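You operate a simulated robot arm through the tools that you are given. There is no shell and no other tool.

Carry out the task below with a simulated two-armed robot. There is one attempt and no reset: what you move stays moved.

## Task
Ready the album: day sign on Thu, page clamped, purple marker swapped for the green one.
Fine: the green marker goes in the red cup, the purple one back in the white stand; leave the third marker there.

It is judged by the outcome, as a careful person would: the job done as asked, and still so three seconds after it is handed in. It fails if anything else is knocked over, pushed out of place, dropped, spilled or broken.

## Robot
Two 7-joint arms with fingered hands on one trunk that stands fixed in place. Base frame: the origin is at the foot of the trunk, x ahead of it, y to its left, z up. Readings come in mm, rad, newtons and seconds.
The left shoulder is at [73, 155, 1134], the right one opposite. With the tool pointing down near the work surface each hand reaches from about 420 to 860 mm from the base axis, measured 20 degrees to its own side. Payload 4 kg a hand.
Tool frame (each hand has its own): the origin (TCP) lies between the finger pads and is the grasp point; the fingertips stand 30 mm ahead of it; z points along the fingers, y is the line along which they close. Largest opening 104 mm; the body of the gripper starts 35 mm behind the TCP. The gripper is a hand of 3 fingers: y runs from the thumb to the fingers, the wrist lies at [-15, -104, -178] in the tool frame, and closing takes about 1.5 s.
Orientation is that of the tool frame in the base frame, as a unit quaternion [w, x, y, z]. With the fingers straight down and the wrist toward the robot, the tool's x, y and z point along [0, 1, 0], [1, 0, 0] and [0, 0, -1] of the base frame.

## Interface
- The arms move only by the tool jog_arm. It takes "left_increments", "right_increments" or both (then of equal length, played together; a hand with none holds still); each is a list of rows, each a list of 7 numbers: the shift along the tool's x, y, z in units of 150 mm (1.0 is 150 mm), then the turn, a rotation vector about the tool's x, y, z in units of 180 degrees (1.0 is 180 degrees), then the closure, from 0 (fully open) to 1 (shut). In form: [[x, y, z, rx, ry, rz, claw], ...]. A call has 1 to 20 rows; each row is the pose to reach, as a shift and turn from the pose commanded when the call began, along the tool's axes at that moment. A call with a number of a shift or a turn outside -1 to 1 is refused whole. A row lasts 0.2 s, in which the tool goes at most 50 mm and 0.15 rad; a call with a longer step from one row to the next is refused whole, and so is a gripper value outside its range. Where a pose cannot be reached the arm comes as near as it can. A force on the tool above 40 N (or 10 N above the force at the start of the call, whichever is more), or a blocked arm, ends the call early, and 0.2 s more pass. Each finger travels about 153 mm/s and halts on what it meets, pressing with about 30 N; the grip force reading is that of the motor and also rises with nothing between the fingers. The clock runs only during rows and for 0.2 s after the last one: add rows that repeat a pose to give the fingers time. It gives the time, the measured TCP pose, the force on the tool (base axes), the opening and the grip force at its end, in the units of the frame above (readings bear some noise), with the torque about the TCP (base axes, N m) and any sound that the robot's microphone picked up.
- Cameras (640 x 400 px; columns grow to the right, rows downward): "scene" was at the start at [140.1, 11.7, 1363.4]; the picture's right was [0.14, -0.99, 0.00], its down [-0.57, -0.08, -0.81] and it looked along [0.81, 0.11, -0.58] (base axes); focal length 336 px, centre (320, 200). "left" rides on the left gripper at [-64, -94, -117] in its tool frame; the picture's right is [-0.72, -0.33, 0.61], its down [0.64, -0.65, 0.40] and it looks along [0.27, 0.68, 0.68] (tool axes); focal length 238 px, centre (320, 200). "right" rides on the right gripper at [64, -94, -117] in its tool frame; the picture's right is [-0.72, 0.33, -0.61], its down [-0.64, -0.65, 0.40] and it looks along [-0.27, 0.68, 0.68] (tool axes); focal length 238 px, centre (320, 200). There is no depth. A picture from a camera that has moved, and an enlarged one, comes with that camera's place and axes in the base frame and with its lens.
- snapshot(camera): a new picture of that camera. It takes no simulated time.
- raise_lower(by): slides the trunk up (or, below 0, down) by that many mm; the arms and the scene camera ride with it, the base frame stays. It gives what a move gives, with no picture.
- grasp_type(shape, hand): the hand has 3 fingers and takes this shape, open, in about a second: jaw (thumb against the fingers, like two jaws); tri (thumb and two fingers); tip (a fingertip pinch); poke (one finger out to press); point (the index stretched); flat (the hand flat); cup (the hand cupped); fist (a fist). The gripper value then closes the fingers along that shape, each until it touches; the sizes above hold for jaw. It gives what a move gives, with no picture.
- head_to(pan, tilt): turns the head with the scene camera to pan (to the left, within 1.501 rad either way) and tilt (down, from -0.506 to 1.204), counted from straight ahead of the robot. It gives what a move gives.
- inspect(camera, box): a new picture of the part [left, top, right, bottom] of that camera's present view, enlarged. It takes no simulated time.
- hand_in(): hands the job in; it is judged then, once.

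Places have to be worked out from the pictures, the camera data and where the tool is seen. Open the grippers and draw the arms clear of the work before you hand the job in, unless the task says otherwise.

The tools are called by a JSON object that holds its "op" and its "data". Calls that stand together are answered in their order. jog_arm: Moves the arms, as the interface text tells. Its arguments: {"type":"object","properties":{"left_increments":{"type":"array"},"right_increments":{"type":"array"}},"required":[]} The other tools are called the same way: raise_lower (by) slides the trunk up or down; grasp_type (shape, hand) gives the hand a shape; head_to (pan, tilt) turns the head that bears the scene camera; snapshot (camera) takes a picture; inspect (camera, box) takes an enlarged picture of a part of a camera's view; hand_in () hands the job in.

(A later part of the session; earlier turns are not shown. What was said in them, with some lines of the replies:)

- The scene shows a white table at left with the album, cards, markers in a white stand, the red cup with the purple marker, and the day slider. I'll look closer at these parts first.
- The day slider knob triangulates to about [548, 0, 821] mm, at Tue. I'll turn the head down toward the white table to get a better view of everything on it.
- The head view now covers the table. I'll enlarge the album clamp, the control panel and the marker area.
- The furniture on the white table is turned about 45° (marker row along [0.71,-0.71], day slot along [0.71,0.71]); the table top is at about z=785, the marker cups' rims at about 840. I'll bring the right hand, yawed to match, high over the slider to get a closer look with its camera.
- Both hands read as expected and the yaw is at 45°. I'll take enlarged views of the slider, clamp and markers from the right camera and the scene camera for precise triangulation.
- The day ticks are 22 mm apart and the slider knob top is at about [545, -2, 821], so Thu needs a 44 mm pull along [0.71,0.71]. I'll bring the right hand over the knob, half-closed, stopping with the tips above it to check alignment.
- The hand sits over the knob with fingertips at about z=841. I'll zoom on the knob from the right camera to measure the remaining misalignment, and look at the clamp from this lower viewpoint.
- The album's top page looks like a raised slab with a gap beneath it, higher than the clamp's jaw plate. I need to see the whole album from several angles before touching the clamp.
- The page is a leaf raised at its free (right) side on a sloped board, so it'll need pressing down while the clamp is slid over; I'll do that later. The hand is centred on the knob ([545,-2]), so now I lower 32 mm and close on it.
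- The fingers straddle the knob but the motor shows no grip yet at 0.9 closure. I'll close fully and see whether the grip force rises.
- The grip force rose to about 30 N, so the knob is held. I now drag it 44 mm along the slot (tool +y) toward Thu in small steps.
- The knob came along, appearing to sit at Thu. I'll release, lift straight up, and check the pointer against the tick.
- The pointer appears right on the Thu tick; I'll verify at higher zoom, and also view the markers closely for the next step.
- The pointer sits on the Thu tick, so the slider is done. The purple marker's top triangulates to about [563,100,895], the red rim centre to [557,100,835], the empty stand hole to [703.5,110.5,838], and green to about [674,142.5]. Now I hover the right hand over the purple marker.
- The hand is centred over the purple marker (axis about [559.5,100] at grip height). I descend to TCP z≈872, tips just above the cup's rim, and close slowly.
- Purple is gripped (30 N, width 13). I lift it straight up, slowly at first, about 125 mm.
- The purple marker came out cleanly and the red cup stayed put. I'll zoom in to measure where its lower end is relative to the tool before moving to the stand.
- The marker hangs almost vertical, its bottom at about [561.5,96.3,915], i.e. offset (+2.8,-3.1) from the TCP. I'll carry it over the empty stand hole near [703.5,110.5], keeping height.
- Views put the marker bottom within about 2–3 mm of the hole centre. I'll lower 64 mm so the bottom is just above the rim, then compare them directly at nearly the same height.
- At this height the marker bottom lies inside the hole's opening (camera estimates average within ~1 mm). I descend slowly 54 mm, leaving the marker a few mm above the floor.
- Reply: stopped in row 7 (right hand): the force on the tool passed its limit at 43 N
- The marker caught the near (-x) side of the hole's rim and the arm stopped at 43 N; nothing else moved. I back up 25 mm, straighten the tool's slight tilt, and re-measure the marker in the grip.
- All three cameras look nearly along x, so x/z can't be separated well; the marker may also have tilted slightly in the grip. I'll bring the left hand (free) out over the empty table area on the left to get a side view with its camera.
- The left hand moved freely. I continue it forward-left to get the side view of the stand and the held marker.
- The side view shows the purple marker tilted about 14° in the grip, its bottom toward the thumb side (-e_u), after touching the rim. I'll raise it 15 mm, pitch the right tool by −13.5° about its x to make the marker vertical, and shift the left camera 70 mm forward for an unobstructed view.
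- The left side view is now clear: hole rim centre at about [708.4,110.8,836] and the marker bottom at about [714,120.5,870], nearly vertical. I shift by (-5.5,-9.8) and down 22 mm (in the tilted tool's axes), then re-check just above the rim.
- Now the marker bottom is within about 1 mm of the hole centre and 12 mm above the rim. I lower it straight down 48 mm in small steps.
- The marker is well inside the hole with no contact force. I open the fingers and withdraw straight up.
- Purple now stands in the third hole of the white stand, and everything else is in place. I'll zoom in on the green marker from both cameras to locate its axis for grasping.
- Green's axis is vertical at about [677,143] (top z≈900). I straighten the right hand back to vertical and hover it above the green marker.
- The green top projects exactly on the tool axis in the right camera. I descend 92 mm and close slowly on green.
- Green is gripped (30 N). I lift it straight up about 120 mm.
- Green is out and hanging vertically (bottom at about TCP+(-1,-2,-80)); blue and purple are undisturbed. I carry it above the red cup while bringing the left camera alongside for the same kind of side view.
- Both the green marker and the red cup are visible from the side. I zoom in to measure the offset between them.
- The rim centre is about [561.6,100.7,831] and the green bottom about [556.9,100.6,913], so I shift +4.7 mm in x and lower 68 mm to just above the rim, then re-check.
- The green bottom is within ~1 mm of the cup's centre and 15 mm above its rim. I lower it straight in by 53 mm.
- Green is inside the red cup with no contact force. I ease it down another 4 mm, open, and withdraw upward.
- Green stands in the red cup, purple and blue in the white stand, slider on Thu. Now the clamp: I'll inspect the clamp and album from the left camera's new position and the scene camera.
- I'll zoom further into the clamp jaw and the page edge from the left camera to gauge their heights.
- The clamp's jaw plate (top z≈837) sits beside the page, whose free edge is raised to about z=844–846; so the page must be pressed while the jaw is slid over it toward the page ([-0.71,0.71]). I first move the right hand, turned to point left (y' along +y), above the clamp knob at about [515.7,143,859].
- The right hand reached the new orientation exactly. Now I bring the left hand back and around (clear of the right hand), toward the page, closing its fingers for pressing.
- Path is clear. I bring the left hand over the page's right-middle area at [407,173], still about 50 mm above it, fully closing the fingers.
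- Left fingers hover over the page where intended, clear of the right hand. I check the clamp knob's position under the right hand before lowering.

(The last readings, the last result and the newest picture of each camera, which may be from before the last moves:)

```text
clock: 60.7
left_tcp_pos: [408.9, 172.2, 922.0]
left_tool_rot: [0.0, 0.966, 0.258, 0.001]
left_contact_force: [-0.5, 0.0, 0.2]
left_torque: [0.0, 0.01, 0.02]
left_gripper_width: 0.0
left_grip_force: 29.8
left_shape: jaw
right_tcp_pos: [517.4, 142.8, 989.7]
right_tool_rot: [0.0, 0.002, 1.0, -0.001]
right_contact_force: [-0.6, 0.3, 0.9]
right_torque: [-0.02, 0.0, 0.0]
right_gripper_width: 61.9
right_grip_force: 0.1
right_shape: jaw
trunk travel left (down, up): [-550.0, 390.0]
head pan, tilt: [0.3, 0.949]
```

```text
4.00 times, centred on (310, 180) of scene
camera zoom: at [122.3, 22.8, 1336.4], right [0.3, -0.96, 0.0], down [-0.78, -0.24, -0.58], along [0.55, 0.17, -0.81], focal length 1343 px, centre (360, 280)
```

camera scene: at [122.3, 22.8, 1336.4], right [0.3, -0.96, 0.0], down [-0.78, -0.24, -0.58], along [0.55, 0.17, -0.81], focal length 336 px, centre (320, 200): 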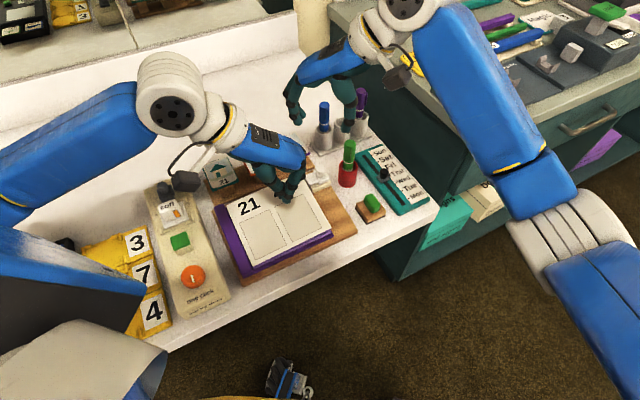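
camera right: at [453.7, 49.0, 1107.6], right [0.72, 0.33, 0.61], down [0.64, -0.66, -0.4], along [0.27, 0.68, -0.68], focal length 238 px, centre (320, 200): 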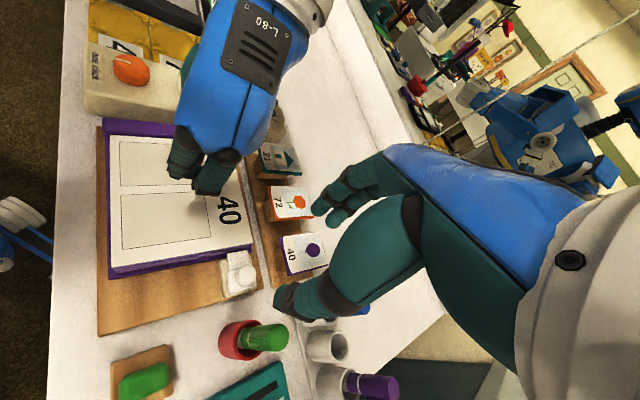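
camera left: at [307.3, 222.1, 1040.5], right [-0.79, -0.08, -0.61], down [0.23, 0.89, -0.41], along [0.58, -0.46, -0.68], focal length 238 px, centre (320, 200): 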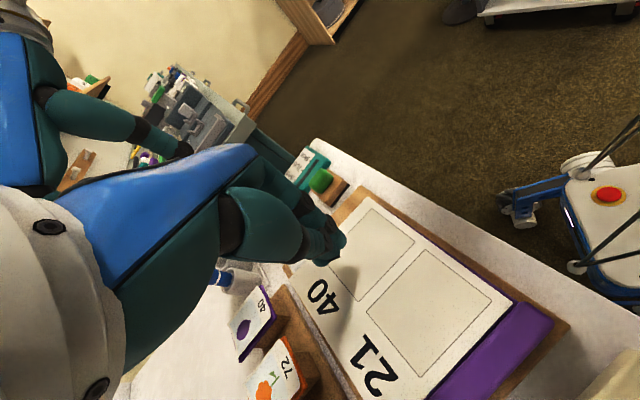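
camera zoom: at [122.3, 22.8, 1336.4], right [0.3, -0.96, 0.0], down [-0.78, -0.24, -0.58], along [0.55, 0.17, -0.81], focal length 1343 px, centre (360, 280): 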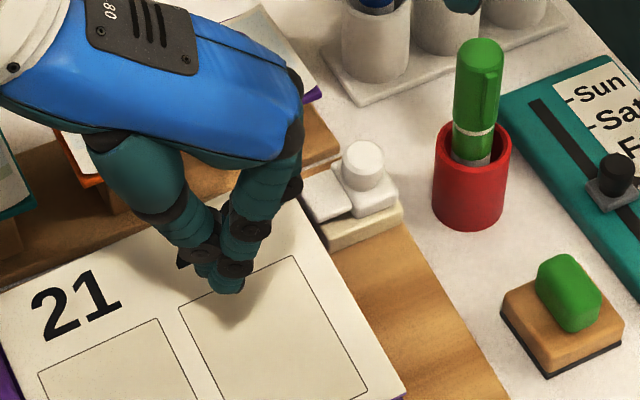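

The knob is at about [515,143]; I adjust 2 mm and lower the right hand to TCP z≈874 around the clamp knob (tips ~844, above the carriage), keeping it open.

{"op": "jog_arm", "data": {"right_increments": [[0.015, 0, 0.12, 0, 0, 0, 0.4], [0.015, 0, 0.25, 0, 0, 0, 0.4], [0.015, 0, 0.38, 0, 0, 0, 0.4], [0.015, 0, 0.5, 0, 0, 0, 0.4], [0.015, 0, 0.6, 0, 0, 0, 0.4], [0.015, 0, 0.69, 0, 0, 0, 0.4], [0.015, 0, 0.771, 0, 0, 0, 0.4], [0.015, 0, 0.771, 0, 0, 0, 0.4]]}}

{"op": "snapshot", "data": {"camera": "right"}}

{"op": "inspect", "data": {"camera": "scene", "box": [250, 130, 370, 230]}}

{"op": "snapshot", "data": {"camera": "left"}}

```text
clock: 62.5
left_tcp_pos: [409.0, 174.0, 923.6]
left_tool_rot: [0.002, 0.966, 0.259, 0.0]
left_contact_force: [0.5, 1.0, -0.3]
left_torque: [-0.01, -0.01, 0.02]
left_gripper_width: 0.0
left_grip_force: 30.4
left_shape: jaw
right_tcp_pos: [516.8, 144.5, 874.1]
right_tool_rot: [0.001, 0.002, 1.0, -0.001]
right_contact_force: [0.4, -0.7, 1.7]
right_torque: [0.03, -0.01, -0.05]
right_gripper_width: 61.8
right_grip_force: 0.0
right_shape: jaw
trunk travel left (down, up): [-550.0, 390.0]
head pan, tilt: [0.3, 0.949]
```

```text
taken
camera right: at [452.4, 49.3, 991.1], right [0.72, 0.33, 0.61], down [0.64, -0.66, -0.4], along [0.27, 0.68, -0.68], focal length 238 px, centre (320, 200)
```

right: 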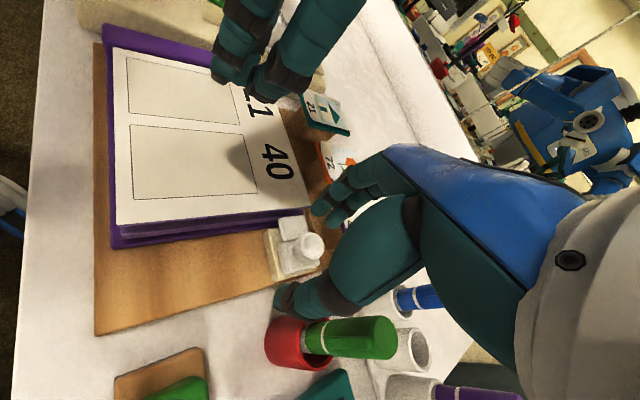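

```text
4.00 times, centred on (310, 180) of scene
camera zoom: at [122.1, 22.5, 1336.4], right [0.3, -0.96, 0.0], down [-0.78, -0.24, -0.58], along [0.55, 0.17, -0.81], focal length 1343 px, centre (360, 280)
```

zoom: 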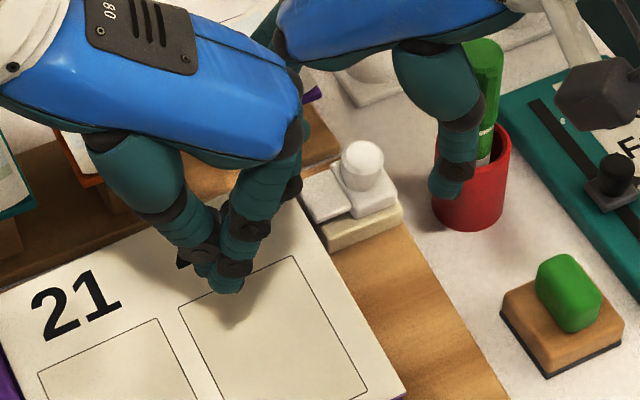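

```text
taken
camera left: at [307.2, 222.1, 1040.6], right [-0.79, -0.08, -0.61], down [0.23, 0.89, -0.4], along [0.58, -0.46, -0.68], focal length 238 px, centre (320, 200)
```

left: 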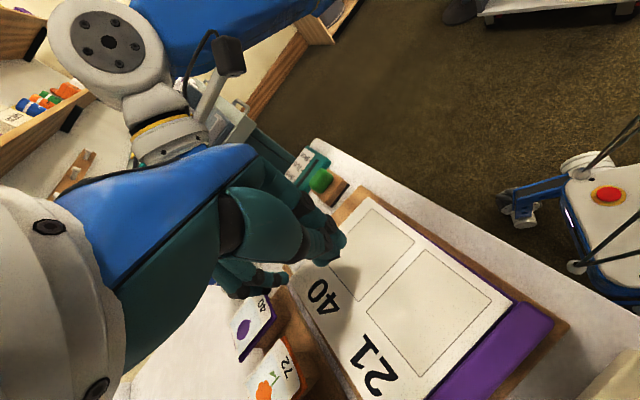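

The right hand straddles the clamp knob with clearance to the cup. I now close it on the knob.

{"op": "jog_arm", "data": {"right_increments": [[0, 0, 0, 0, 0, 0, 0.5], [0, 0, 0, 0, 0, 0, 0.6], [0, 0, 0, 0, 0, 0, 0.7], [0, 0, 0, 0, 0, 0, 0.78], [0, 0, 0, 0, 0, 0, 0.84], [0, 0, 0, 0, 0, 0, 0.89], [0, 0, 0, 0, 0, 0, 0.94], [0, 0, 0, 0, 0, 0, 1.0], [0, 0, 0, 0, 0, 0, 1.0]]}}

{"op": "inspect", "data": {"camera": "right", "box": [230, 150, 390, 310]}}

{"op": "inspect", "data": {"camera": "scene", "box": [250, 130, 370, 230]}}

```text
clock: 64.5
left_tcp_pos: [408.1, 172.9, 923.2]
left_tool_rot: [0.0, 0.966, 0.26, 0.0]
left_contact_force: [0.2, 0.6, 0.0]
left_torque: [0.03, 0.01, 0.01]
left_gripper_width: 0.2
left_grip_force: 29.4
left_shape: jaw
right_tcp_pos: [516.3, 142.8, 873.0]
right_tool_rot: [0.0, 0.002, 1.0, 0.0]
right_contact_force: [-1.8, -0.8, -1.3]
right_torque: [0.05, 0.04, 0.04]
right_gripper_width: 11.1
right_grip_force: 29.9
right_shape: jaw
trunk travel left (down, up): [-550.0, 390.0]
head pan, tilt: [0.3, 0.949]
```

```text
2.50 times, centred on (310, 230) of right
camera zoom: at [452.3, 49.2, 991.1], right [0.72, 0.33, 0.61], down [0.64, -0.66, -0.4], along [0.27, 0.68, -0.68], focal length 596 px, centre (345, 125)
```

zoom: 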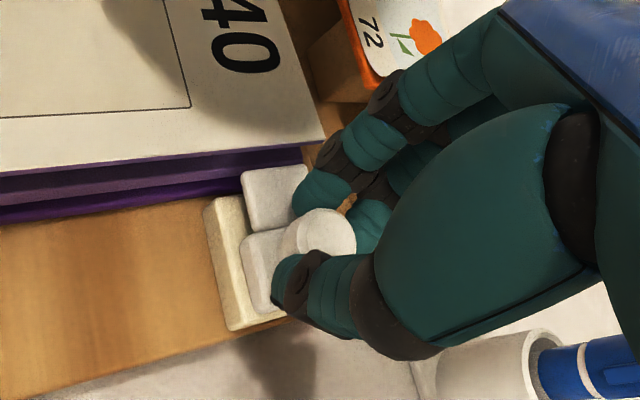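

```text
4.00 times, centred on (310, 180) of scene
camera zoom: at [122.1, 22.4, 1336.4], right [0.3, -0.96, 0.0], down [-0.78, -0.24, -0.58], along [0.55, 0.17, -0.81], focal length 1343 px, centre (360, 280)
```

zoom: 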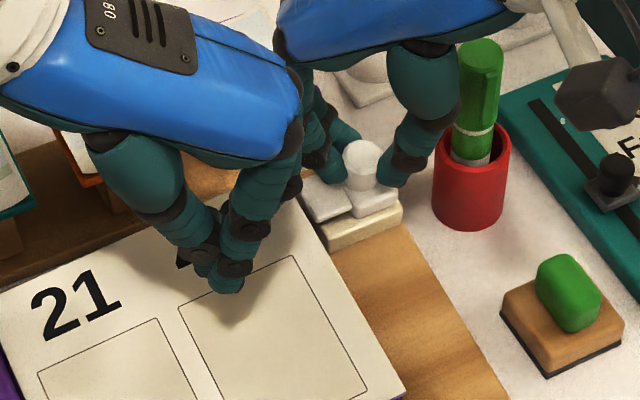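

The clamp knob is gripped. Now I lower the left hand to just above the page.

{"op": "jog_arm", "data": {"left_increments": [[0, 0, 0.08, 0, 0, 0, 1.0], [0, 0, 0.17, 0, 0, 0, 1.0], [0, 0, 0.25, 0, 0, 0, 1.0], [0, 0, 0.31, 0, 0, 0, 1.0], [0, 0, 0.335, 0, 0, 0, 1.0], [0, 0, 0.335, 0, 0, 0, 1.0]], "right_increments": [[0, 0, 0, 0, 0, 0, 1.0], [0, 0, 0, 0, 0, 0, 1.0], [0, 0, 0, 0, 0, 0, 1.0], [0, 0, 0, 0, 0, 0, 1.0], [0, 0, 0, 0, 0, 0, 1.0], [0, 0, 0, 0, 0, 0, 1.0]]}}

{"op": "inspect", "data": {"camera": "right", "box": [90, 40, 370, 290]}}

{"op": "inspect", "data": {"camera": "scene", "box": [220, 130, 360, 250]}}

```text
clock: 65.9
left_tcp_pos: [408.0, 173.7, 872.5]
left_tool_rot: [0.001, 0.965, 0.26, 0.001]
left_contact_force: [0.4, 1.2, 0.2]
left_torque: [-0.02, 0.03, -0.01]
left_gripper_width: 0.0
left_grip_force: 30.3
left_shape: jaw
right_tcp_pos: [517.1, 142.8, 872.2]
right_tool_rot: [0.001, 0.001, 1.0, 0.001]
right_contact_force: [-2.4, -1.9, -2.3]
right_torque: [0.02, 0.01, 0.04]
right_gripper_width: 11.0
right_grip_force: 30.1
right_shape: jaw
trunk travel left (down, up): [-550.0, 390.0]
head pan, tilt: [0.3, 0.949]
```

```text
1.60 times, centred on (230, 165) of right
camera zoom: at [452.3, 49.2, 991.1], right [0.72, 0.33, 0.61], down [0.64, -0.66, -0.4], along [0.27, 0.68, -0.68], focal length 381 px, centre (464, 256)
```

zoom: 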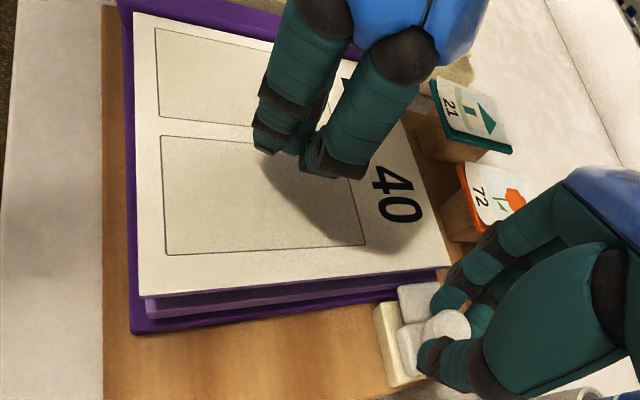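

```text
3.33 times, centred on (290, 190) of scene
camera zoom: at [122.1, 22.3, 1336.4], right [0.3, -0.96, 0.0], down [-0.78, -0.24, -0.58], along [0.55, 0.17, -0.81], focal length 1119 px, centre (420, 233)
```

zoom: 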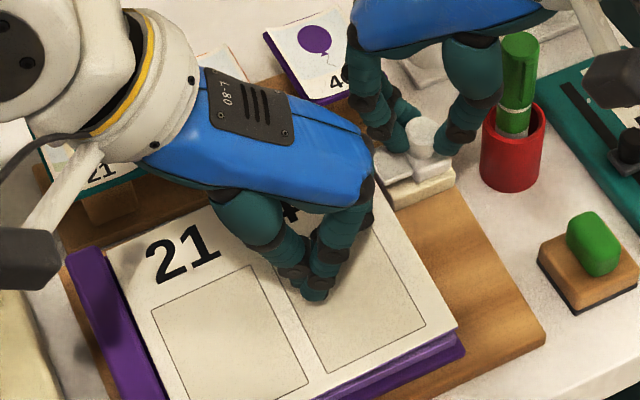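

The left tips are about at the page. I press down in small steps, watching the force.

{"op": "jog_arm", "data": {"left_increments": [[0, 0, 0.013, 0, 0, 0, 1.0], [0, 0, 0.027, 0, 0, 0, 1.0], [0, 0, 0.04, 0, 0, 0, 1.0], [0, 0, 0.053, 0, 0, 0, 1.0], [0, 0, 0.067, 0, 0, 0, 1.0], [0, 0, 0.067, 0, 0, 0, 1.0]]}}

{"op": "inspect", "data": {"camera": "right", "box": [90, 40, 370, 290]}}

```text
clock: 67.3
left_tcp_pos: [409.1, 173.6, 863.0]
left_tool_rot: [0.001, 0.966, 0.26, 0.001]
left_contact_force: [0.2, -2.5, 8.0]
left_torque: [0.04, -0.12, -0.01]
left_gripper_width: 0.0
left_grip_force: 29.6
left_shape: jaw
right_tcp_pos: [515.6, 142.6, 873.8]
right_tool_rot: [0.0, 0.001, 1.0, -0.001]
right_contact_force: [-3.0, 1.6, -5.6]
right_torque: [0.08, 0.02, 0.05]
right_gripper_width: 11.2
right_grip_force: 30.4
right_shape: jaw
trunk travel left (down, up): [-550.0, 390.0]
head pan, tilt: [0.3, 0.949]
```

```text
1.60 times, centred on (230, 165) of right
camera zoom: at [452.0, 49.2, 991.2], right [0.72, 0.33, 0.61], down [0.64, -0.66, -0.4], along [0.27, 0.68, -0.68], focal length 381 px, centre (464, 256)
```

zoom: 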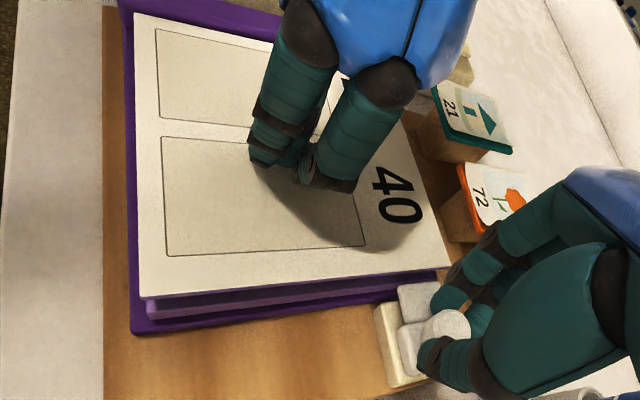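

The page is contacted (8 N upward on the left hand). I keep pressing another ~7 mm and watch the page's free edge.

{"op": "jog_arm", "data": {"left_increments": [[0, 0, 0.01, 0, 0, 0, 1.0], [0, 0, 0.02, 0, 0, 0, 1.0], [0, 0, 0.03, 0, 0, 0, 1.0], [0, 0, 0.04, 0, 0, 0, 1.0], [0, 0, 0.047, 0, 0, 0, 1.0], [0, 0, 0.047, 0, 0, 0, 1.0]]}}

{"op": "inspect", "data": {"camera": "right", "box": [90, 40, 370, 290]}}

```text
clock: 68.5
left_tcp_pos: [408.9, 172.3, 859.4]
left_tool_rot: [0.006, 0.966, 0.259, 0.006]
left_contact_force: [-2.9, 1.1, 11.4]
left_torque: [0.16, -0.07, 0.07]
left_gripper_width: 0.0
left_grip_force: 30.4
left_shape: jaw
right_tcp_pos: [512.4, 143.9, 872.9]
right_tool_rot: [-0.001, -0.001, 1.0, 0.001]
right_contact_force: [-1.3, 5.0, -2.0]
right_torque: [0.27, -0.02, 0.04]
right_gripper_width: 10.4
right_grip_force: 29.7
right_shape: jaw
trunk travel left (down, up): [-550.0, 390.0]
head pan, tilt: [0.3, 0.949]
stopped in row 6 (left hand): the force on the tool passed its limit at 41 N (the readings are from after the stop); the commanded pose is now the measured one
```

```text
1.60 times, centred on (230, 165) of right
camera zoom: at [449.2, 50.8, 991.4], right [0.72, 0.33, 0.61], down [0.64, -0.65, -0.41], along [0.27, 0.68, -0.68], focal length 381 px, centre (464, 256)
```

zoom: 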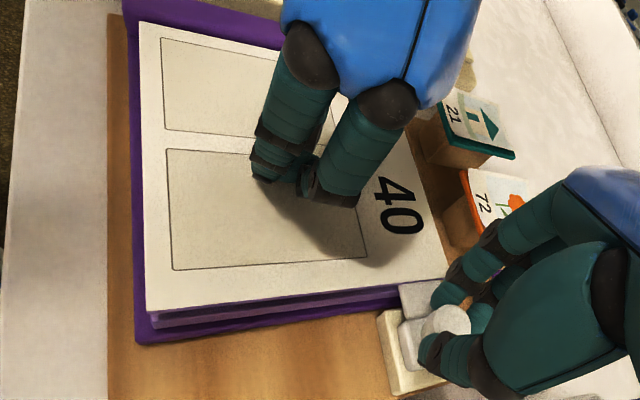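

The page went down until the force spiked at 41 N (now ~11 N holding). I zoom in to see if the page edge is now below the clamp's jaw.

{"op": "inspect", "data": {"camera": "right", "box": [140, 180, 320, 300]}}

{"op": "inspect", "data": {"camera": "scene", "box": [280, 150, 350, 240]}}

{"op": "snapshot", "data": {"camera": "left"}}

```text
3.33 times, centred on (230, 240) of right
camera zoom: at [449.2, 50.8, 991.4], right [0.72, 0.33, 0.61], down [0.64, -0.65, -0.41], along [0.27, 0.68, -0.68], focal length 794 px, centre (620, 67)
```

zoom: 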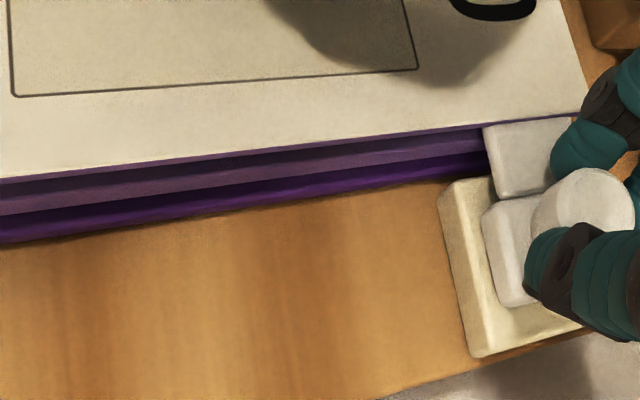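

```text
4.44 times, centred on (315, 195) of scene
camera zoom: at [119.9, 24.3, 1336.4], right [0.3, -0.96, 0.0], down [-0.78, -0.24, -0.58], along [0.56, 0.17, -0.81], focal length 1492 px, centre (342, 222)
```

zoom: 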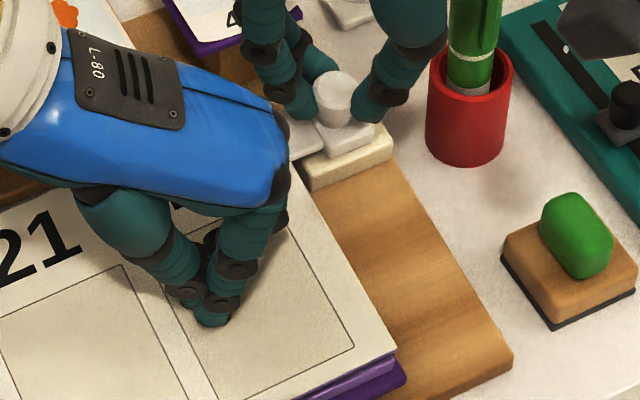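

```text
taken
camera left: at [306.2, 222.4, 975.2], right [-0.78, -0.08, -0.62], down [0.23, 0.88, -0.41], along [0.58, -0.46, -0.67], focal length 238 px, centre (320, 200)
```

left: 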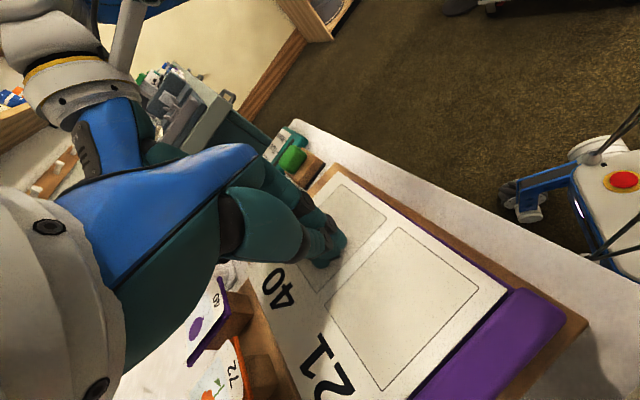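

The page now lies down against the block, and the jaw plate is right at the page's edge. Holding the page, I slide the clamp knob toward the page ([-0.71,0.71]) by a first 10 mm.

{"op": "jog_arm", "data": {"right_increments": [[0.01, 0.01, 0, 0, 0, 0, 1.0], [0.02, 0.02, 0, 0, 0, 0, 1.0], [0.03, 0.03, 0, 0, 0, 0, 1.0], [0.04, 0.04, 0, 0, 0, 0, 1.0], [0.047, 0.047, 0, 0, 0, 0, 1.0], [0.047, 0.047, 0, 0, 0, 0, 1.0]], "left_increments": [[0, 0, 0.005, 0, 0, 0, 1.0], [0, 0, 0.007, 0, 0, 0, 1.0], [0, 0, 0.007, 0, 0, 0, 1.0], [0, 0, 0.007, 0, 0, 0, 1.0], [0, 0, 0.007, 0, 0, 0, 1.0], [0, 0, 0.007, 0, 0, 0, 1.0]]}}

{"op": "inspect", "data": {"camera": "right", "box": [140, 180, 320, 300]}}

{"op": "inspect", "data": {"camera": "scene", "box": [280, 150, 350, 240]}}

```text
clock: 69.9
left_tcp_pos: [409.7, 172.8, 855.0]
left_tool_rot: [0.004, 0.966, 0.259, 0.004]
left_contact_force: [-0.2, 2.5, 8.8]
left_torque: [0.13, -0.09, 0.02]
left_gripper_width: 0.2
left_grip_force: 29.9
left_shape: jaw
right_tcp_pos: [506.4, 150.5, 874.6]
right_tool_rot: [0.0, -0.001, 1.0, -0.001]
right_contact_force: [-2.9, 1.9, 0.3]
right_torque: [0.21, 0.03, 0.06]
right_gripper_width: 10.6
right_grip_force: 29.8
right_shape: jaw
trunk travel left (down, up): [-550.0, 390.0]
head pan, tilt: [0.3, 0.949]
```

```text
3.33 times, centred on (230, 240) of right
camera zoom: at [443.3, 56.6, 991.2], right [0.72, 0.33, 0.61], down [0.64, -0.65, -0.4], along [0.27, 0.68, -0.68], focal length 794 px, centre (620, 67)
```

zoom: 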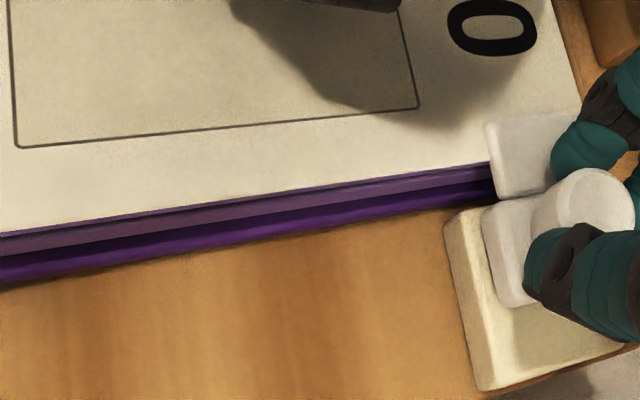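

```text
4.44 times, centred on (315, 195) of scene
camera zoom: at [120.5, 23.5, 1336.5], right [0.3, -0.96, 0.0], down [-0.78, -0.24, -0.58], along [0.56, 0.17, -0.81], focal length 1492 px, centre (342, 222)
```

zoom: 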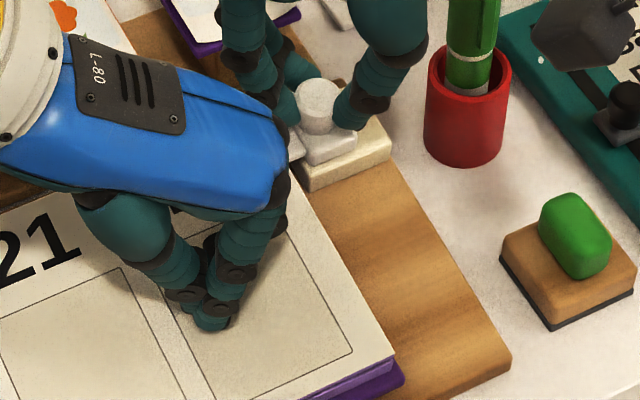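

The jaw plate is now over the page's edge with little resistance. I continue sliding another 12 mm to its end of travel, still holding the page.

{"op": "jog_arm", "data": {"right_increments": [[0.01, 0.01, 0, 0, 0, 0, 1.0], [0.02, 0.02, 0, 0, 0, 0, 1.0], [0.03, 0.03, 0, 0, 0, 0, 1.0], [0.04, 0.04, 0, 0, 0, 0, 1.0], [0.05, 0.05, 0, 0, 0, 0, 1.0], [0.057, 0.057, 0, 0, 0, 0, 1.0], [0.057, 0.057, 0, 0, 0, 0, 1.0]]}}

{"op": "inspect", "data": {"camera": "right", "box": [140, 180, 320, 300]}}

{"op": "inspect", "data": {"camera": "scene", "box": [280, 150, 350, 240]}}

```text
clock: 71.5
left_tcp_pos: [411.1, 169.8, 855.7]
left_tool_rot: [0.002, 0.966, 0.26, 0.004]
left_contact_force: [-0.3, 0.0, 0.2]
left_torque: [0.01, 0.0, 0.0]
left_gripper_width: 0.0
left_grip_force: 30.3
left_shape: jaw
right_tcp_pos: [500.4, 157.4, 873.0]
right_tool_rot: [0.0, 0.002, 1.0, 0.0]
right_contact_force: [10.8, -6.7, 4.5]
right_torque: [-0.03, -0.32, -0.07]
right_gripper_width: 10.8
right_grip_force: 30.2
right_shape: jaw
trunk travel left (down, up): [-550.0, 390.0]
head pan, tilt: [0.3, 0.949]
```

```text
3.33 times, centred on (230, 240) of right
camera zoom: at [437.2, 63.3, 990.7], right [0.72, 0.32, 0.61], down [0.64, -0.65, -0.4], along [0.27, 0.68, -0.68], focal length 794 px, centre (620, 67)
```

zoom: 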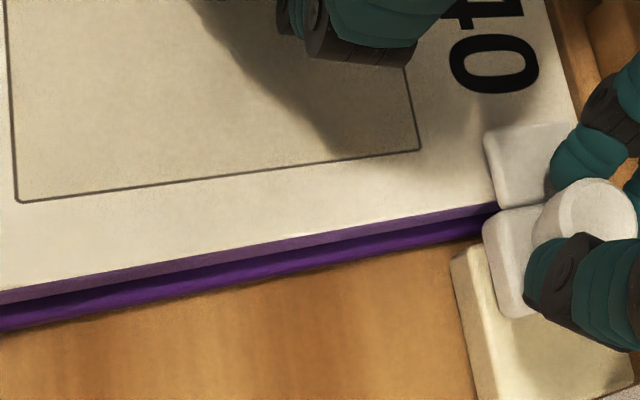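

```text
4.44 times, centred on (315, 195) of scene
camera zoom: at [124.2, 20.2, 1336.3], right [0.3, -0.96, 0.0], down [-0.78, -0.24, -0.58], along [0.55, 0.17, -0.82], focal length 1492 px, centre (342, 222)
```

zoom: 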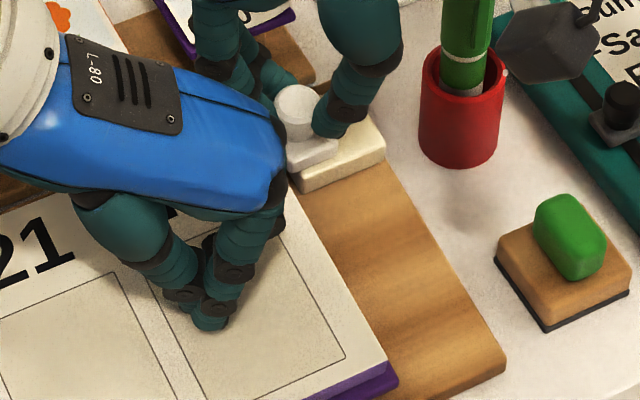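

The left hand's contact force dropped to zero and the page lies flat, so the jaw holds it; the knob moved ~21 mm and met its stop (12 N). I raise the left hand a little first while the right still holds the knob, to check the page stays down.

{"op": "jog_arm", "data": {"left_increments": [[0, 0, -0.03, 0, 0, 0, 1.0], [0, 0, -0.08, 0, 0, 0, 1.0], [0, 0, -0.15, 0, 0, 0, 1.0], [0, 0, -0.22, 0, 0, 0, 1.0], [0, 0, -0.3, 0, 0, 0, 1.0], [0, 0, -0.3, 0, 0, 0, 1.0]]}}

{"op": "inspect", "data": {"camera": "right", "box": [60, 130, 340, 310]}}

{"op": "inspect", "data": {"camera": "scene", "box": [220, 130, 400, 270]}}

```text
clock: 72.9
left_tcp_pos: [410.1, 171.5, 901.2]
left_tool_rot: [0.003, 0.966, 0.26, 0.005]
left_contact_force: [-0.1, -0.6, 0.4]
left_torque: [0.01, 0.01, 0.0]
left_gripper_width: 0.1
left_grip_force: 30.5
left_shape: jaw
right_tcp_pos: [500.3, 156.3, 873.4]
right_tool_rot: [-0.001, 0.0, 1.0, 0.0]
right_contact_force: [15.0, -6.4, 7.6]
right_torque: [-0.06, -0.39, -0.08]
right_gripper_width: 11.0
right_grip_force: 29.8
right_shape: jaw
trunk travel left (down, up): [-550.0, 390.0]
head pan, tilt: [0.3, 0.949]
```

```text
2.22 times, centred on (200, 220) of right
camera zoom: at [437.0, 63.5, 990.6], right [0.72, 0.32, 0.61], down [0.64, -0.65, -0.41], along [0.27, 0.68, -0.68], focal length 530 px, centre (587, 156)
```

zoom: 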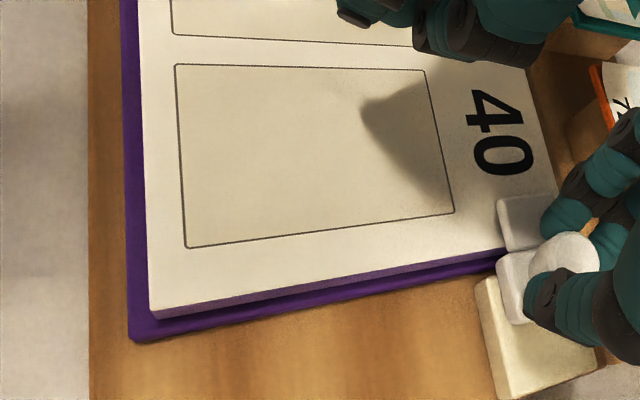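

```text
2.86 times, centred on (310, 200) of scene
camera zoom: at [124.8, 20.0, 1336.2], right [0.3, -0.96, 0.0], down [-0.78, -0.24, -0.58], along [0.55, 0.17, -0.82], focal length 959 px, centre (349, 200)
```

zoom: 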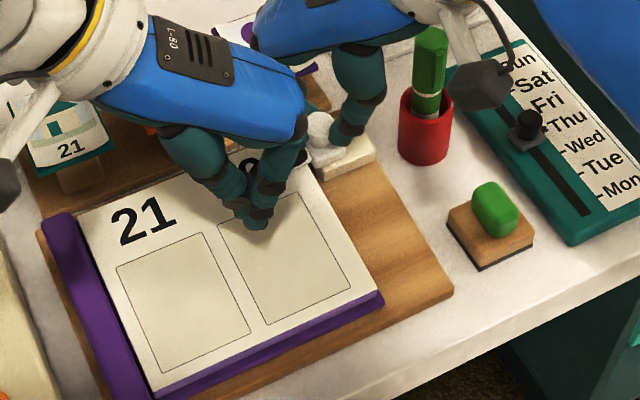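

The page stays flat under the jaw. I relax the right hand's push slightly, open it, and lift it straight up.

{"op": "jog_arm", "data": {"right_increments": [[-0.006, -0.006, 0, 0, 0, 0, 1.0], [-0.011, -0.011, 0, 0, 0, 0, 0.95], [-0.011, -0.011, 0, 0, 0, 0, 0.85], [-0.011, -0.011, 0, 0, 0, 0, 0.75], [-0.011, -0.011, 0, 0, 0, 0, 0.65], [-0.011, -0.011, 0, 0, 0, 0, 0.55], [-0.011, -0.011, 0, 0, 0, 0, 0.48], [-0.011, -0.011, 0, 0, 0, 0, 0.48], [-0.011, -0.011, -0.08, 0, 0, 0, 0.48], [-0.011, -0.011, -0.22, 0, 0, 0, 0.48], [-0.011, -0.011, -0.38, 0, 0, 0, 0.48], [-0.011, -0.011, -0.55, 0, 0, 0, 0.48], [-0.011, -0.011, -0.72, 0, 0, 0, 0.48], [-0.011, -0.011, -0.85, 0, 0, 0, 0.48], [-0.011, -0.011, -0.85, 0, 0, 0, 0.48]]}}

{"op": "snapshot", "data": {"camera": "right"}}

{"op": "inspect", "data": {"camera": "right", "box": [60, 130, 340, 310]}}

{"op": "inspect", "data": {"camera": "scene", "box": [220, 80, 420, 270]}}

```text
clock: 76.1
left_tcp_pos: [408.8, 173.7, 902.4]
left_tool_rot: [0.003, 0.966, 0.26, 0.005]
left_contact_force: [0.2, 0.4, -0.5]
left_torque: [-0.02, -0.01, 0.0]
left_gripper_width: 0.0
left_grip_force: 30.3
left_shape: jaw
right_tcp_pos: [500.0, 157.5, 1000.0]
right_tool_rot: [-0.001, 0.001, 1.0, -0.001]
right_contact_force: [0.0, -0.5, -0.1]
right_torque: [-0.03, 0.02, -0.01]
right_gripper_width: 53.5
right_grip_force: 0.1
right_shape: jaw
trunk travel left (down, up): [-550.0, 390.0]
head pan, tilt: [0.3, 0.949]
```

```text
taken
camera right: at [436.2, 63.9, 1118.4], right [0.72, 0.33, 0.61], down [0.64, -0.65, -0.4], along [0.27, 0.68, -0.68], focal length 238 px, centre (320, 200)
```

right: 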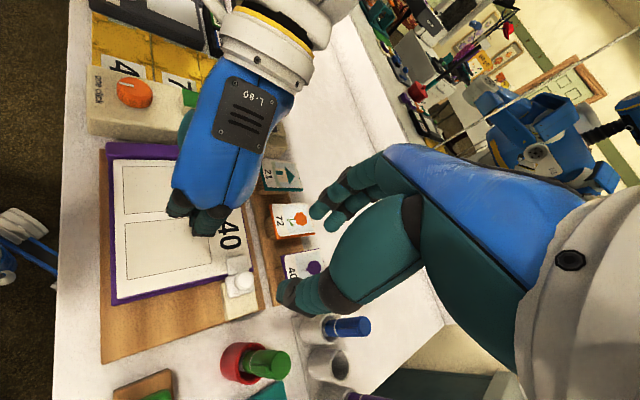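

```text
2.22 times, centred on (200, 220) of right
camera zoom: at [436.2, 63.9, 1118.4], right [0.72, 0.33, 0.61], down [0.64, -0.65, -0.4], along [0.27, 0.68, -0.68], focal length 530 px, centre (587, 156)
```

zoom: 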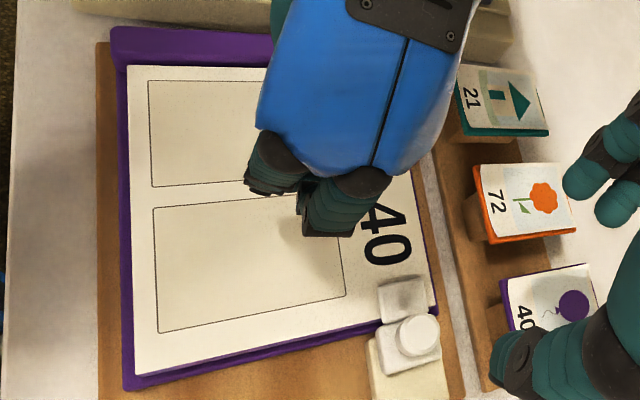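

```text
2.11 times, centred on (320, 175) of scene
camera zoom: at [122.4, 22.8, 1336.4], right [0.3, -0.96, 0.0], down [-0.78, -0.24, -0.58], along [0.55, 0.17, -0.81], focal length 707 px, centre (320, 253)
```

zoom: 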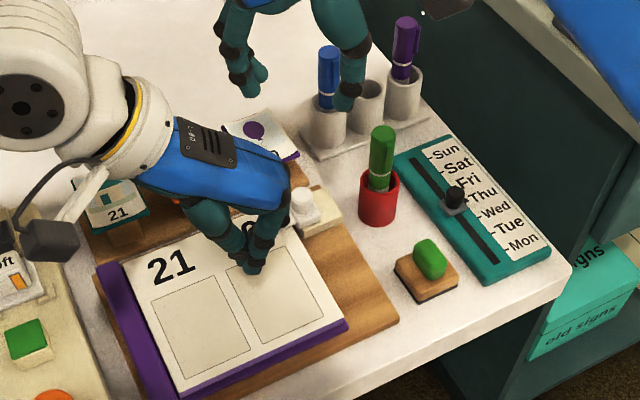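

The jaw now covers the page's corner, the page lies flat, and everything else stands. I withdraw the right hand first, up and to the right.

{"op": "jog_arm", "data": {"right_increments": [[0, -0.08, -0.1, 0, 0, 0.01, 0.48], [-0.05, -0.2, -0.18, 0, 0, 0.03, 0.4], [-0.1, -0.34, -0.25, 0, 0, 0.05, 0.3], [-0.15, -0.48, -0.3, 0, 0, 0.07, 0.2], [-0.2, -0.62, -0.33, 0, 0, 0.09, 0.1], [-0.25, -0.76, -0.36, 0, 0, 0.11, 0], [-0.3, -0.9, -0.4, 0, 0, 0.125, 0], [-0.3, -0.95, -0.4, 0, 0, 0.125, 0]]}}

{"op": "snapshot", "data": {"camera": "scene"}}

```text
clock: 77.9
left_tcp_pos: [407.1, 171.6, 901.5]
left_tool_rot: [0.003, 0.966, 0.26, 0.004]
left_contact_force: [0.4, 1.2, 0.0]
left_torque: [0.03, -0.02, -0.02]
left_gripper_width: 0.0
left_grip_force: 29.4
left_shape: jaw
right_tcp_pos: [545.3, 15.0, 1060.5]
right_tool_rot: [-0.001, 0.196, 0.981, -0.001]
right_contact_force: [0.5, -0.4, -0.3]
right_torque: [0.01, 0.02, -0.01]
right_gripper_width: 103.5
right_grip_force: 0.0
right_shape: jaw
trunk travel left (down, up): [-550.0, 390.0]
head pan, tilt: [0.3, 0.949]
```

```text
taken
camera scene: at [122.3, 21.6, 1336.4], right [0.3, -0.96, 0.0], down [-0.78, -0.24, -0.58], along [0.55, 0.17, -0.81], focal length 336 px, centre (320, 200)
```

scene: 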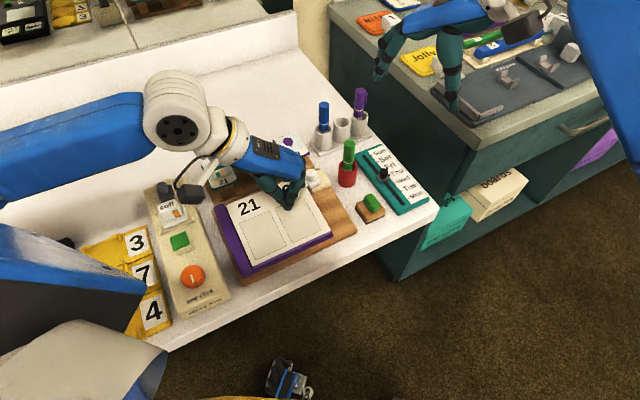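

Both are clear of each other. I move the right hand on to its start area and raise the left hand straight up, opening it.

{"op": "jog_arm", "data": {"right_increments": [[-0.08, -0.1, -0.05, 0, 0, 0.03, 0], [-0.17, -0.2, -0.1, 0, 0, 0.055, 0], [-0.26, -0.31, -0.16, 0, 0, 0.08, 0], [-0.35, -0.42, -0.22, 0, 0, 0.11, 0], [-0.44, -0.53, -0.28, 0, 0, 0.14, 0], [-0.53, -0.64, -0.33, 0, 0, 0.17, 0], [-0.6, -0.72, -0.37, 0, 0, 0.19, 0], [-0.647, -0.778, -0.4, 0, 0, 0.2, 0], [-0.647, -0.778, -0.4, 0, 0, 0.2, 0]], "left_increments": [[0, 0, -0.08, 0, 0, 0, 1.0], [0, 0, -0.2, 0, 0, 0, 1.0], [0, 0, -0.34, 0, 0, 0, 1.0], [0, 0, -0.48, 0, 0, 0, 0.9], [0, 0, -0.62, 0, 0, 0, 0.7], [0, 0, -0.76, 0, 0, 0, 0.5], [0, 0, -0.88, 0, 0, 0, 0.3], [0, 0, -0.95, 0, 0, 0, 0.1], [0, 0, -0.95, 0, 0, 0, 0]]}}

{"op": "snapshot", "data": {"camera": "scene"}}

{"op": "snapshot", "data": {"camera": "left"}}

```text
clock: 79.9
left_tcp_pos: [407.4, 172.0, 1044.2]
left_tool_rot: [0.003, 0.966, 0.26, 0.005]
left_contact_force: [-0.1, 0.5, 0.1]
left_torque: [0.01, -0.01, -0.03]
left_gripper_width: 103.5
left_grip_force: 0.1
left_shape: jaw
right_tcp_pos: [590.8, -130.2, 1122.2]
right_tool_rot: [0.0, 0.489, 0.872, -0.002]
right_contact_force: [0.1, -1.1, -0.6]
right_torque: [0.02, 0.03, 0.01]
right_gripper_width: 103.9
right_grip_force: 0.1
right_shape: jaw
trunk travel left (down, up): [-550.0, 390.0]
head pan, tilt: [0.3, 0.949]
```

```text
taken
camera scene: at [122.4, 21.4, 1336.4], right [0.3, -0.96, 0.0], down [-0.78, -0.24, -0.58], along [0.55, 0.17, -0.81], focal length 336 px, centre (320, 200)
```

scene: 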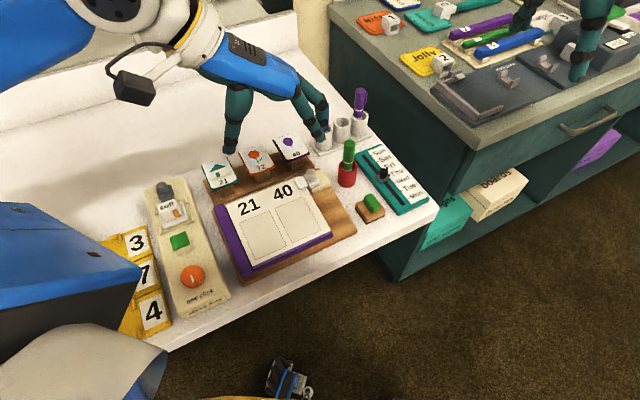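

```text
taken
camera left: at [305.1, 221.8, 1160.5], right [-0.78, -0.08, -0.62], down [0.23, 0.88, -0.41], along [0.58, -0.46, -0.67], focal length 238 px, centre (320, 200)
```

left: 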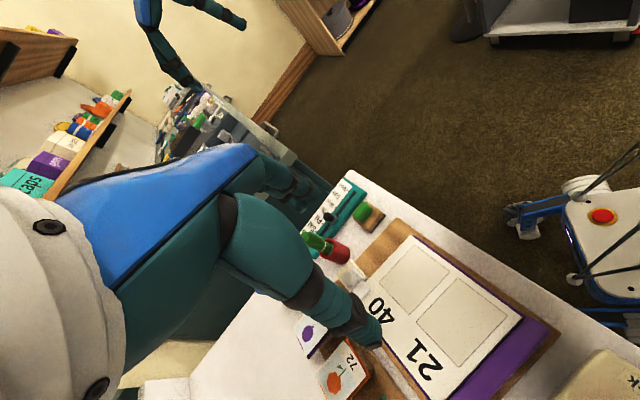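

Both hands are up and open. I move the left hand a bit further left, out of the view, and then inspect the final state of everything.

{"op": "jog_arm", "data": {"left_increments": [[0.08, -0.08, -0.02, 0, 0, -0.02, 0], [0.17, -0.17, -0.04, 0, 0, -0.045, 0], [0.27, -0.27, -0.06, 0, 0, -0.07, 0], [0.36, -0.36, -0.07, 0, 0, -0.1, 0], [0.45, -0.45, -0.07, 0, 0, -0.13, 0], [0.54, -0.535, -0.07, 0, 0, -0.1667, 0], [0.54, -0.535, -0.07, 0, 0, -0.1667, 0]]}}

{"op": "snapshot", "data": {"camera": "scene"}}

{"op": "inspect", "data": {"camera": "scene", "box": [290, 85, 430, 225]}}

{"op": "inspect", "data": {"camera": "scene", "box": [200, 140, 370, 290]}}

{"op": "inspect", "data": {"camera": "left", "box": [340, 100, 640, 400]}}

```text
clock: 81.5
left_tcp_pos: [437.9, 282.2, 1053.4]
left_tool_rot: [0.006, 0.865, 0.501, 0.004]
left_contact_force: [-0.2, -0.5, 0.5]
left_torque: [-0.02, 0.0, 0.02]
left_gripper_width: 103.5
left_grip_force: 0.0
left_shape: jaw
right_tcp_pos: [590.7, -129.0, 1121.3]
right_tool_rot: [-0.001, 0.489, 0.873, -0.001]
right_contact_force: [0.3, 0.3, -0.8]
right_torque: [0.02, 0.0, 0.0]
right_gripper_width: 103.9
right_grip_force: 0.0
right_shape: jaw
trunk travel left (down, up): [-550.0, 390.0]
head pan, tilt: [0.3, 0.949]
```

```text
taken
camera scene: at [122.2, 21.6, 1336.4], right [0.3, -0.96, 0.0], down [-0.78, -0.24, -0.58], along [0.55, 0.17, -0.81], focal length 336 px, centre (320, 200)
```

scene: 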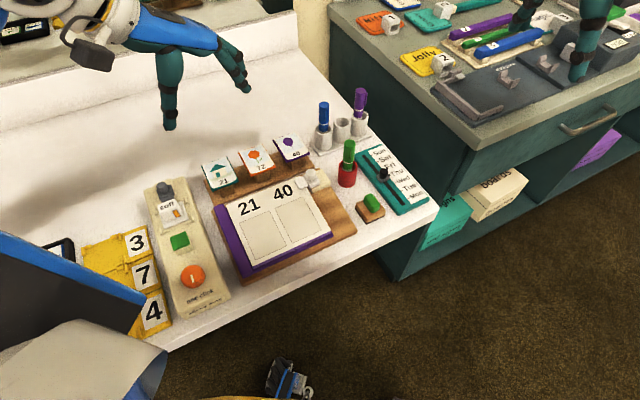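

```text
2.86 times, centred on (360, 155) of scene
camera zoom: at [122.2, 21.6, 1336.4], right [0.3, -0.96, 0.0], down [-0.78, -0.24, -0.58], along [0.55, 0.17, -0.81], focal length 959 px, centre (206, 329)
```

zoom: 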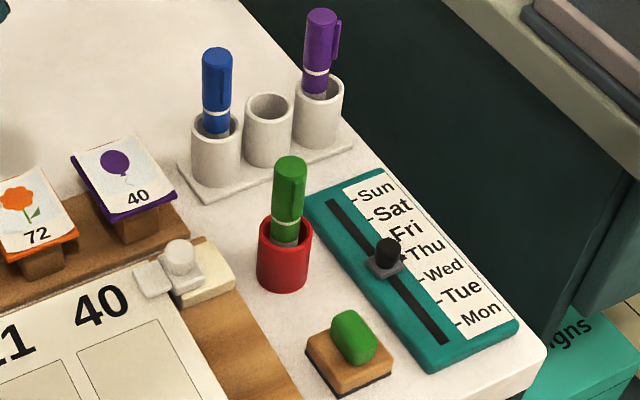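

```text
2.67 times, centred on (285, 215) of scene
camera zoom: at [122.2, 21.6, 1336.4], right [0.3, -0.96, 0.0], down [-0.78, -0.24, -0.58], along [0.55, 0.17, -0.81], focal length 895 px, centre (413, 160)
```

zoom: 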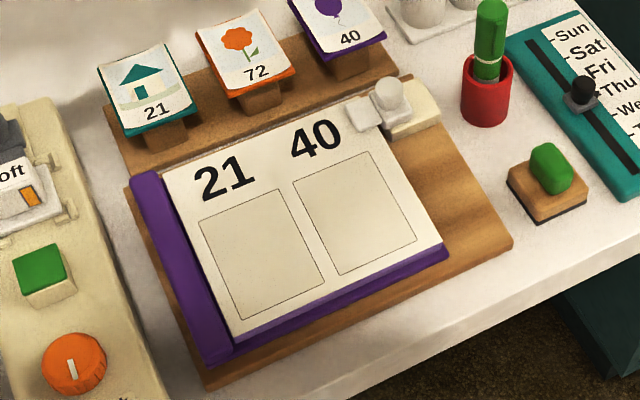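

```text
1.33 times, centred on (490, 250) of left
camera zoom: at [324.2, 273.7, 1170.4], right [-0.63, -0.46, -0.62], down [-0.24, 0.88, -0.41], along [0.73, -0.11, -0.67], focal length 318 px, centre (93, 133)
```

zoom: 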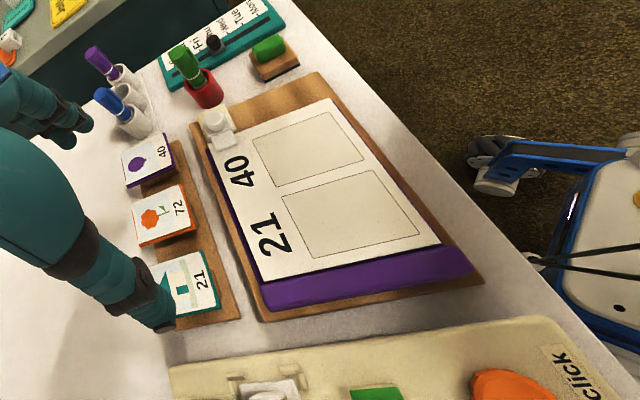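

The final layout looks right. I'll compare the album board, stamp and panel with the earlier picture (same crop) and re-check slider and jaw at high zoom.

{"op": "inspect", "data": {"camera": "scene", "box": [200, 150, 370, 290]}}

{"op": "inspect", "data": {"camera": "scene", "box": [385, 160, 445, 210]}}

{"op": "inspect", "data": {"camera": "scene", "box": [280, 150, 360, 200]}}

{"op": "inspect", "data": {"camera": "scene", "box": [120, 170, 260, 330]}}

```text
2.86 times, centred on (285, 220) of scene
camera zoom: at [122.2, 21.6, 1336.4], right [0.3, -0.96, 0.0], down [-0.78, -0.24, -0.58], along [0.55, 0.17, -0.81], focal length 959 px, centre (420, 143)
```

zoom: 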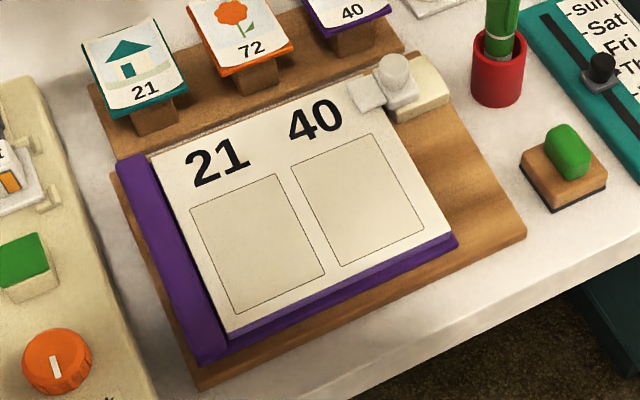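

```text
8.00 times, centred on (415, 185) of scene
camera zoom: at [122.2, 21.6, 1336.4], right [0.3, -0.96, 0.0], down [-0.78, -0.24, -0.58], along [0.55, 0.17, -0.81], focal length 2685 px, centre (-440, 320)
```

zoom: 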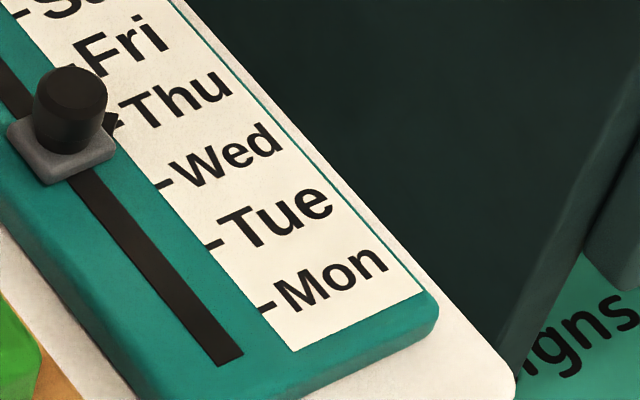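

```text
8.00 times, centred on (320, 175) of scene
camera zoom: at [122.2, 21.6, 1336.4], right [0.3, -0.96, 0.0], down [-0.78, -0.24, -0.58], along [0.55, 0.17, -0.81], focal length 2685 px, centre (320, 400)
```

zoom: 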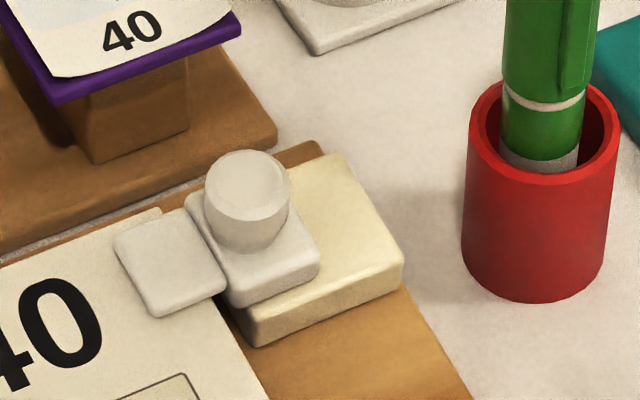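

```text
2.50 times, centred on (190, 250) of scene
camera zoom: at [122.2, 21.6, 1336.4], right [0.3, -0.96, 0.0], down [-0.78, -0.24, -0.58], along [0.55, 0.17, -0.81], focal length 839 px, centre (645, 75)
```

zoom: 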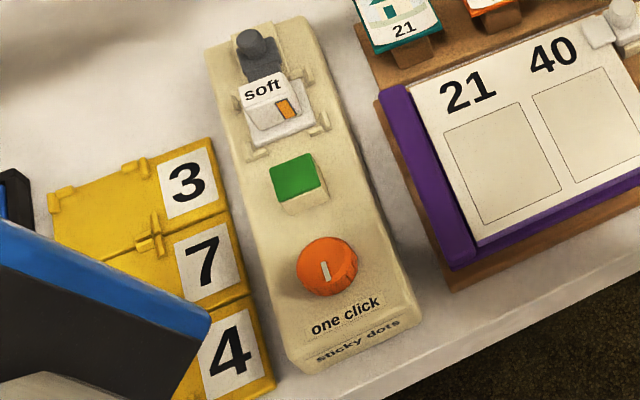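

Everything checks out. The slider pointer is on Thu, and the jaw covers the flat page. Green is in the red cup, with purple and blue in the white stand. Board, cards, stamp and panel are where they were, and both hands are open and clear, so I hand in the job.

{"op": "hand_in", "data": {}}

```text
The job is handed in.
```

The album is ready and the job is handed in. The last pictures showed everything in place:

- **Day sign:** the pointer sits on the Thu tick.
- **Page:** I held it flat and slid the clamp over its edge until it stopped. It has stayed flat since I let go.
- **Markers:** green is in the red cup and purple is in the stand's third hole. Blue was left where it was.

On the first try the purple marker caught the rim of its hole, and the arm stopped at 43 N. I backed it off, straightened it and put it in cleanly on the second try. The stand did not move.

Comparing pictures from before and after, I saw nothing else knocked over or moved. Both hands are open and clear of the table.
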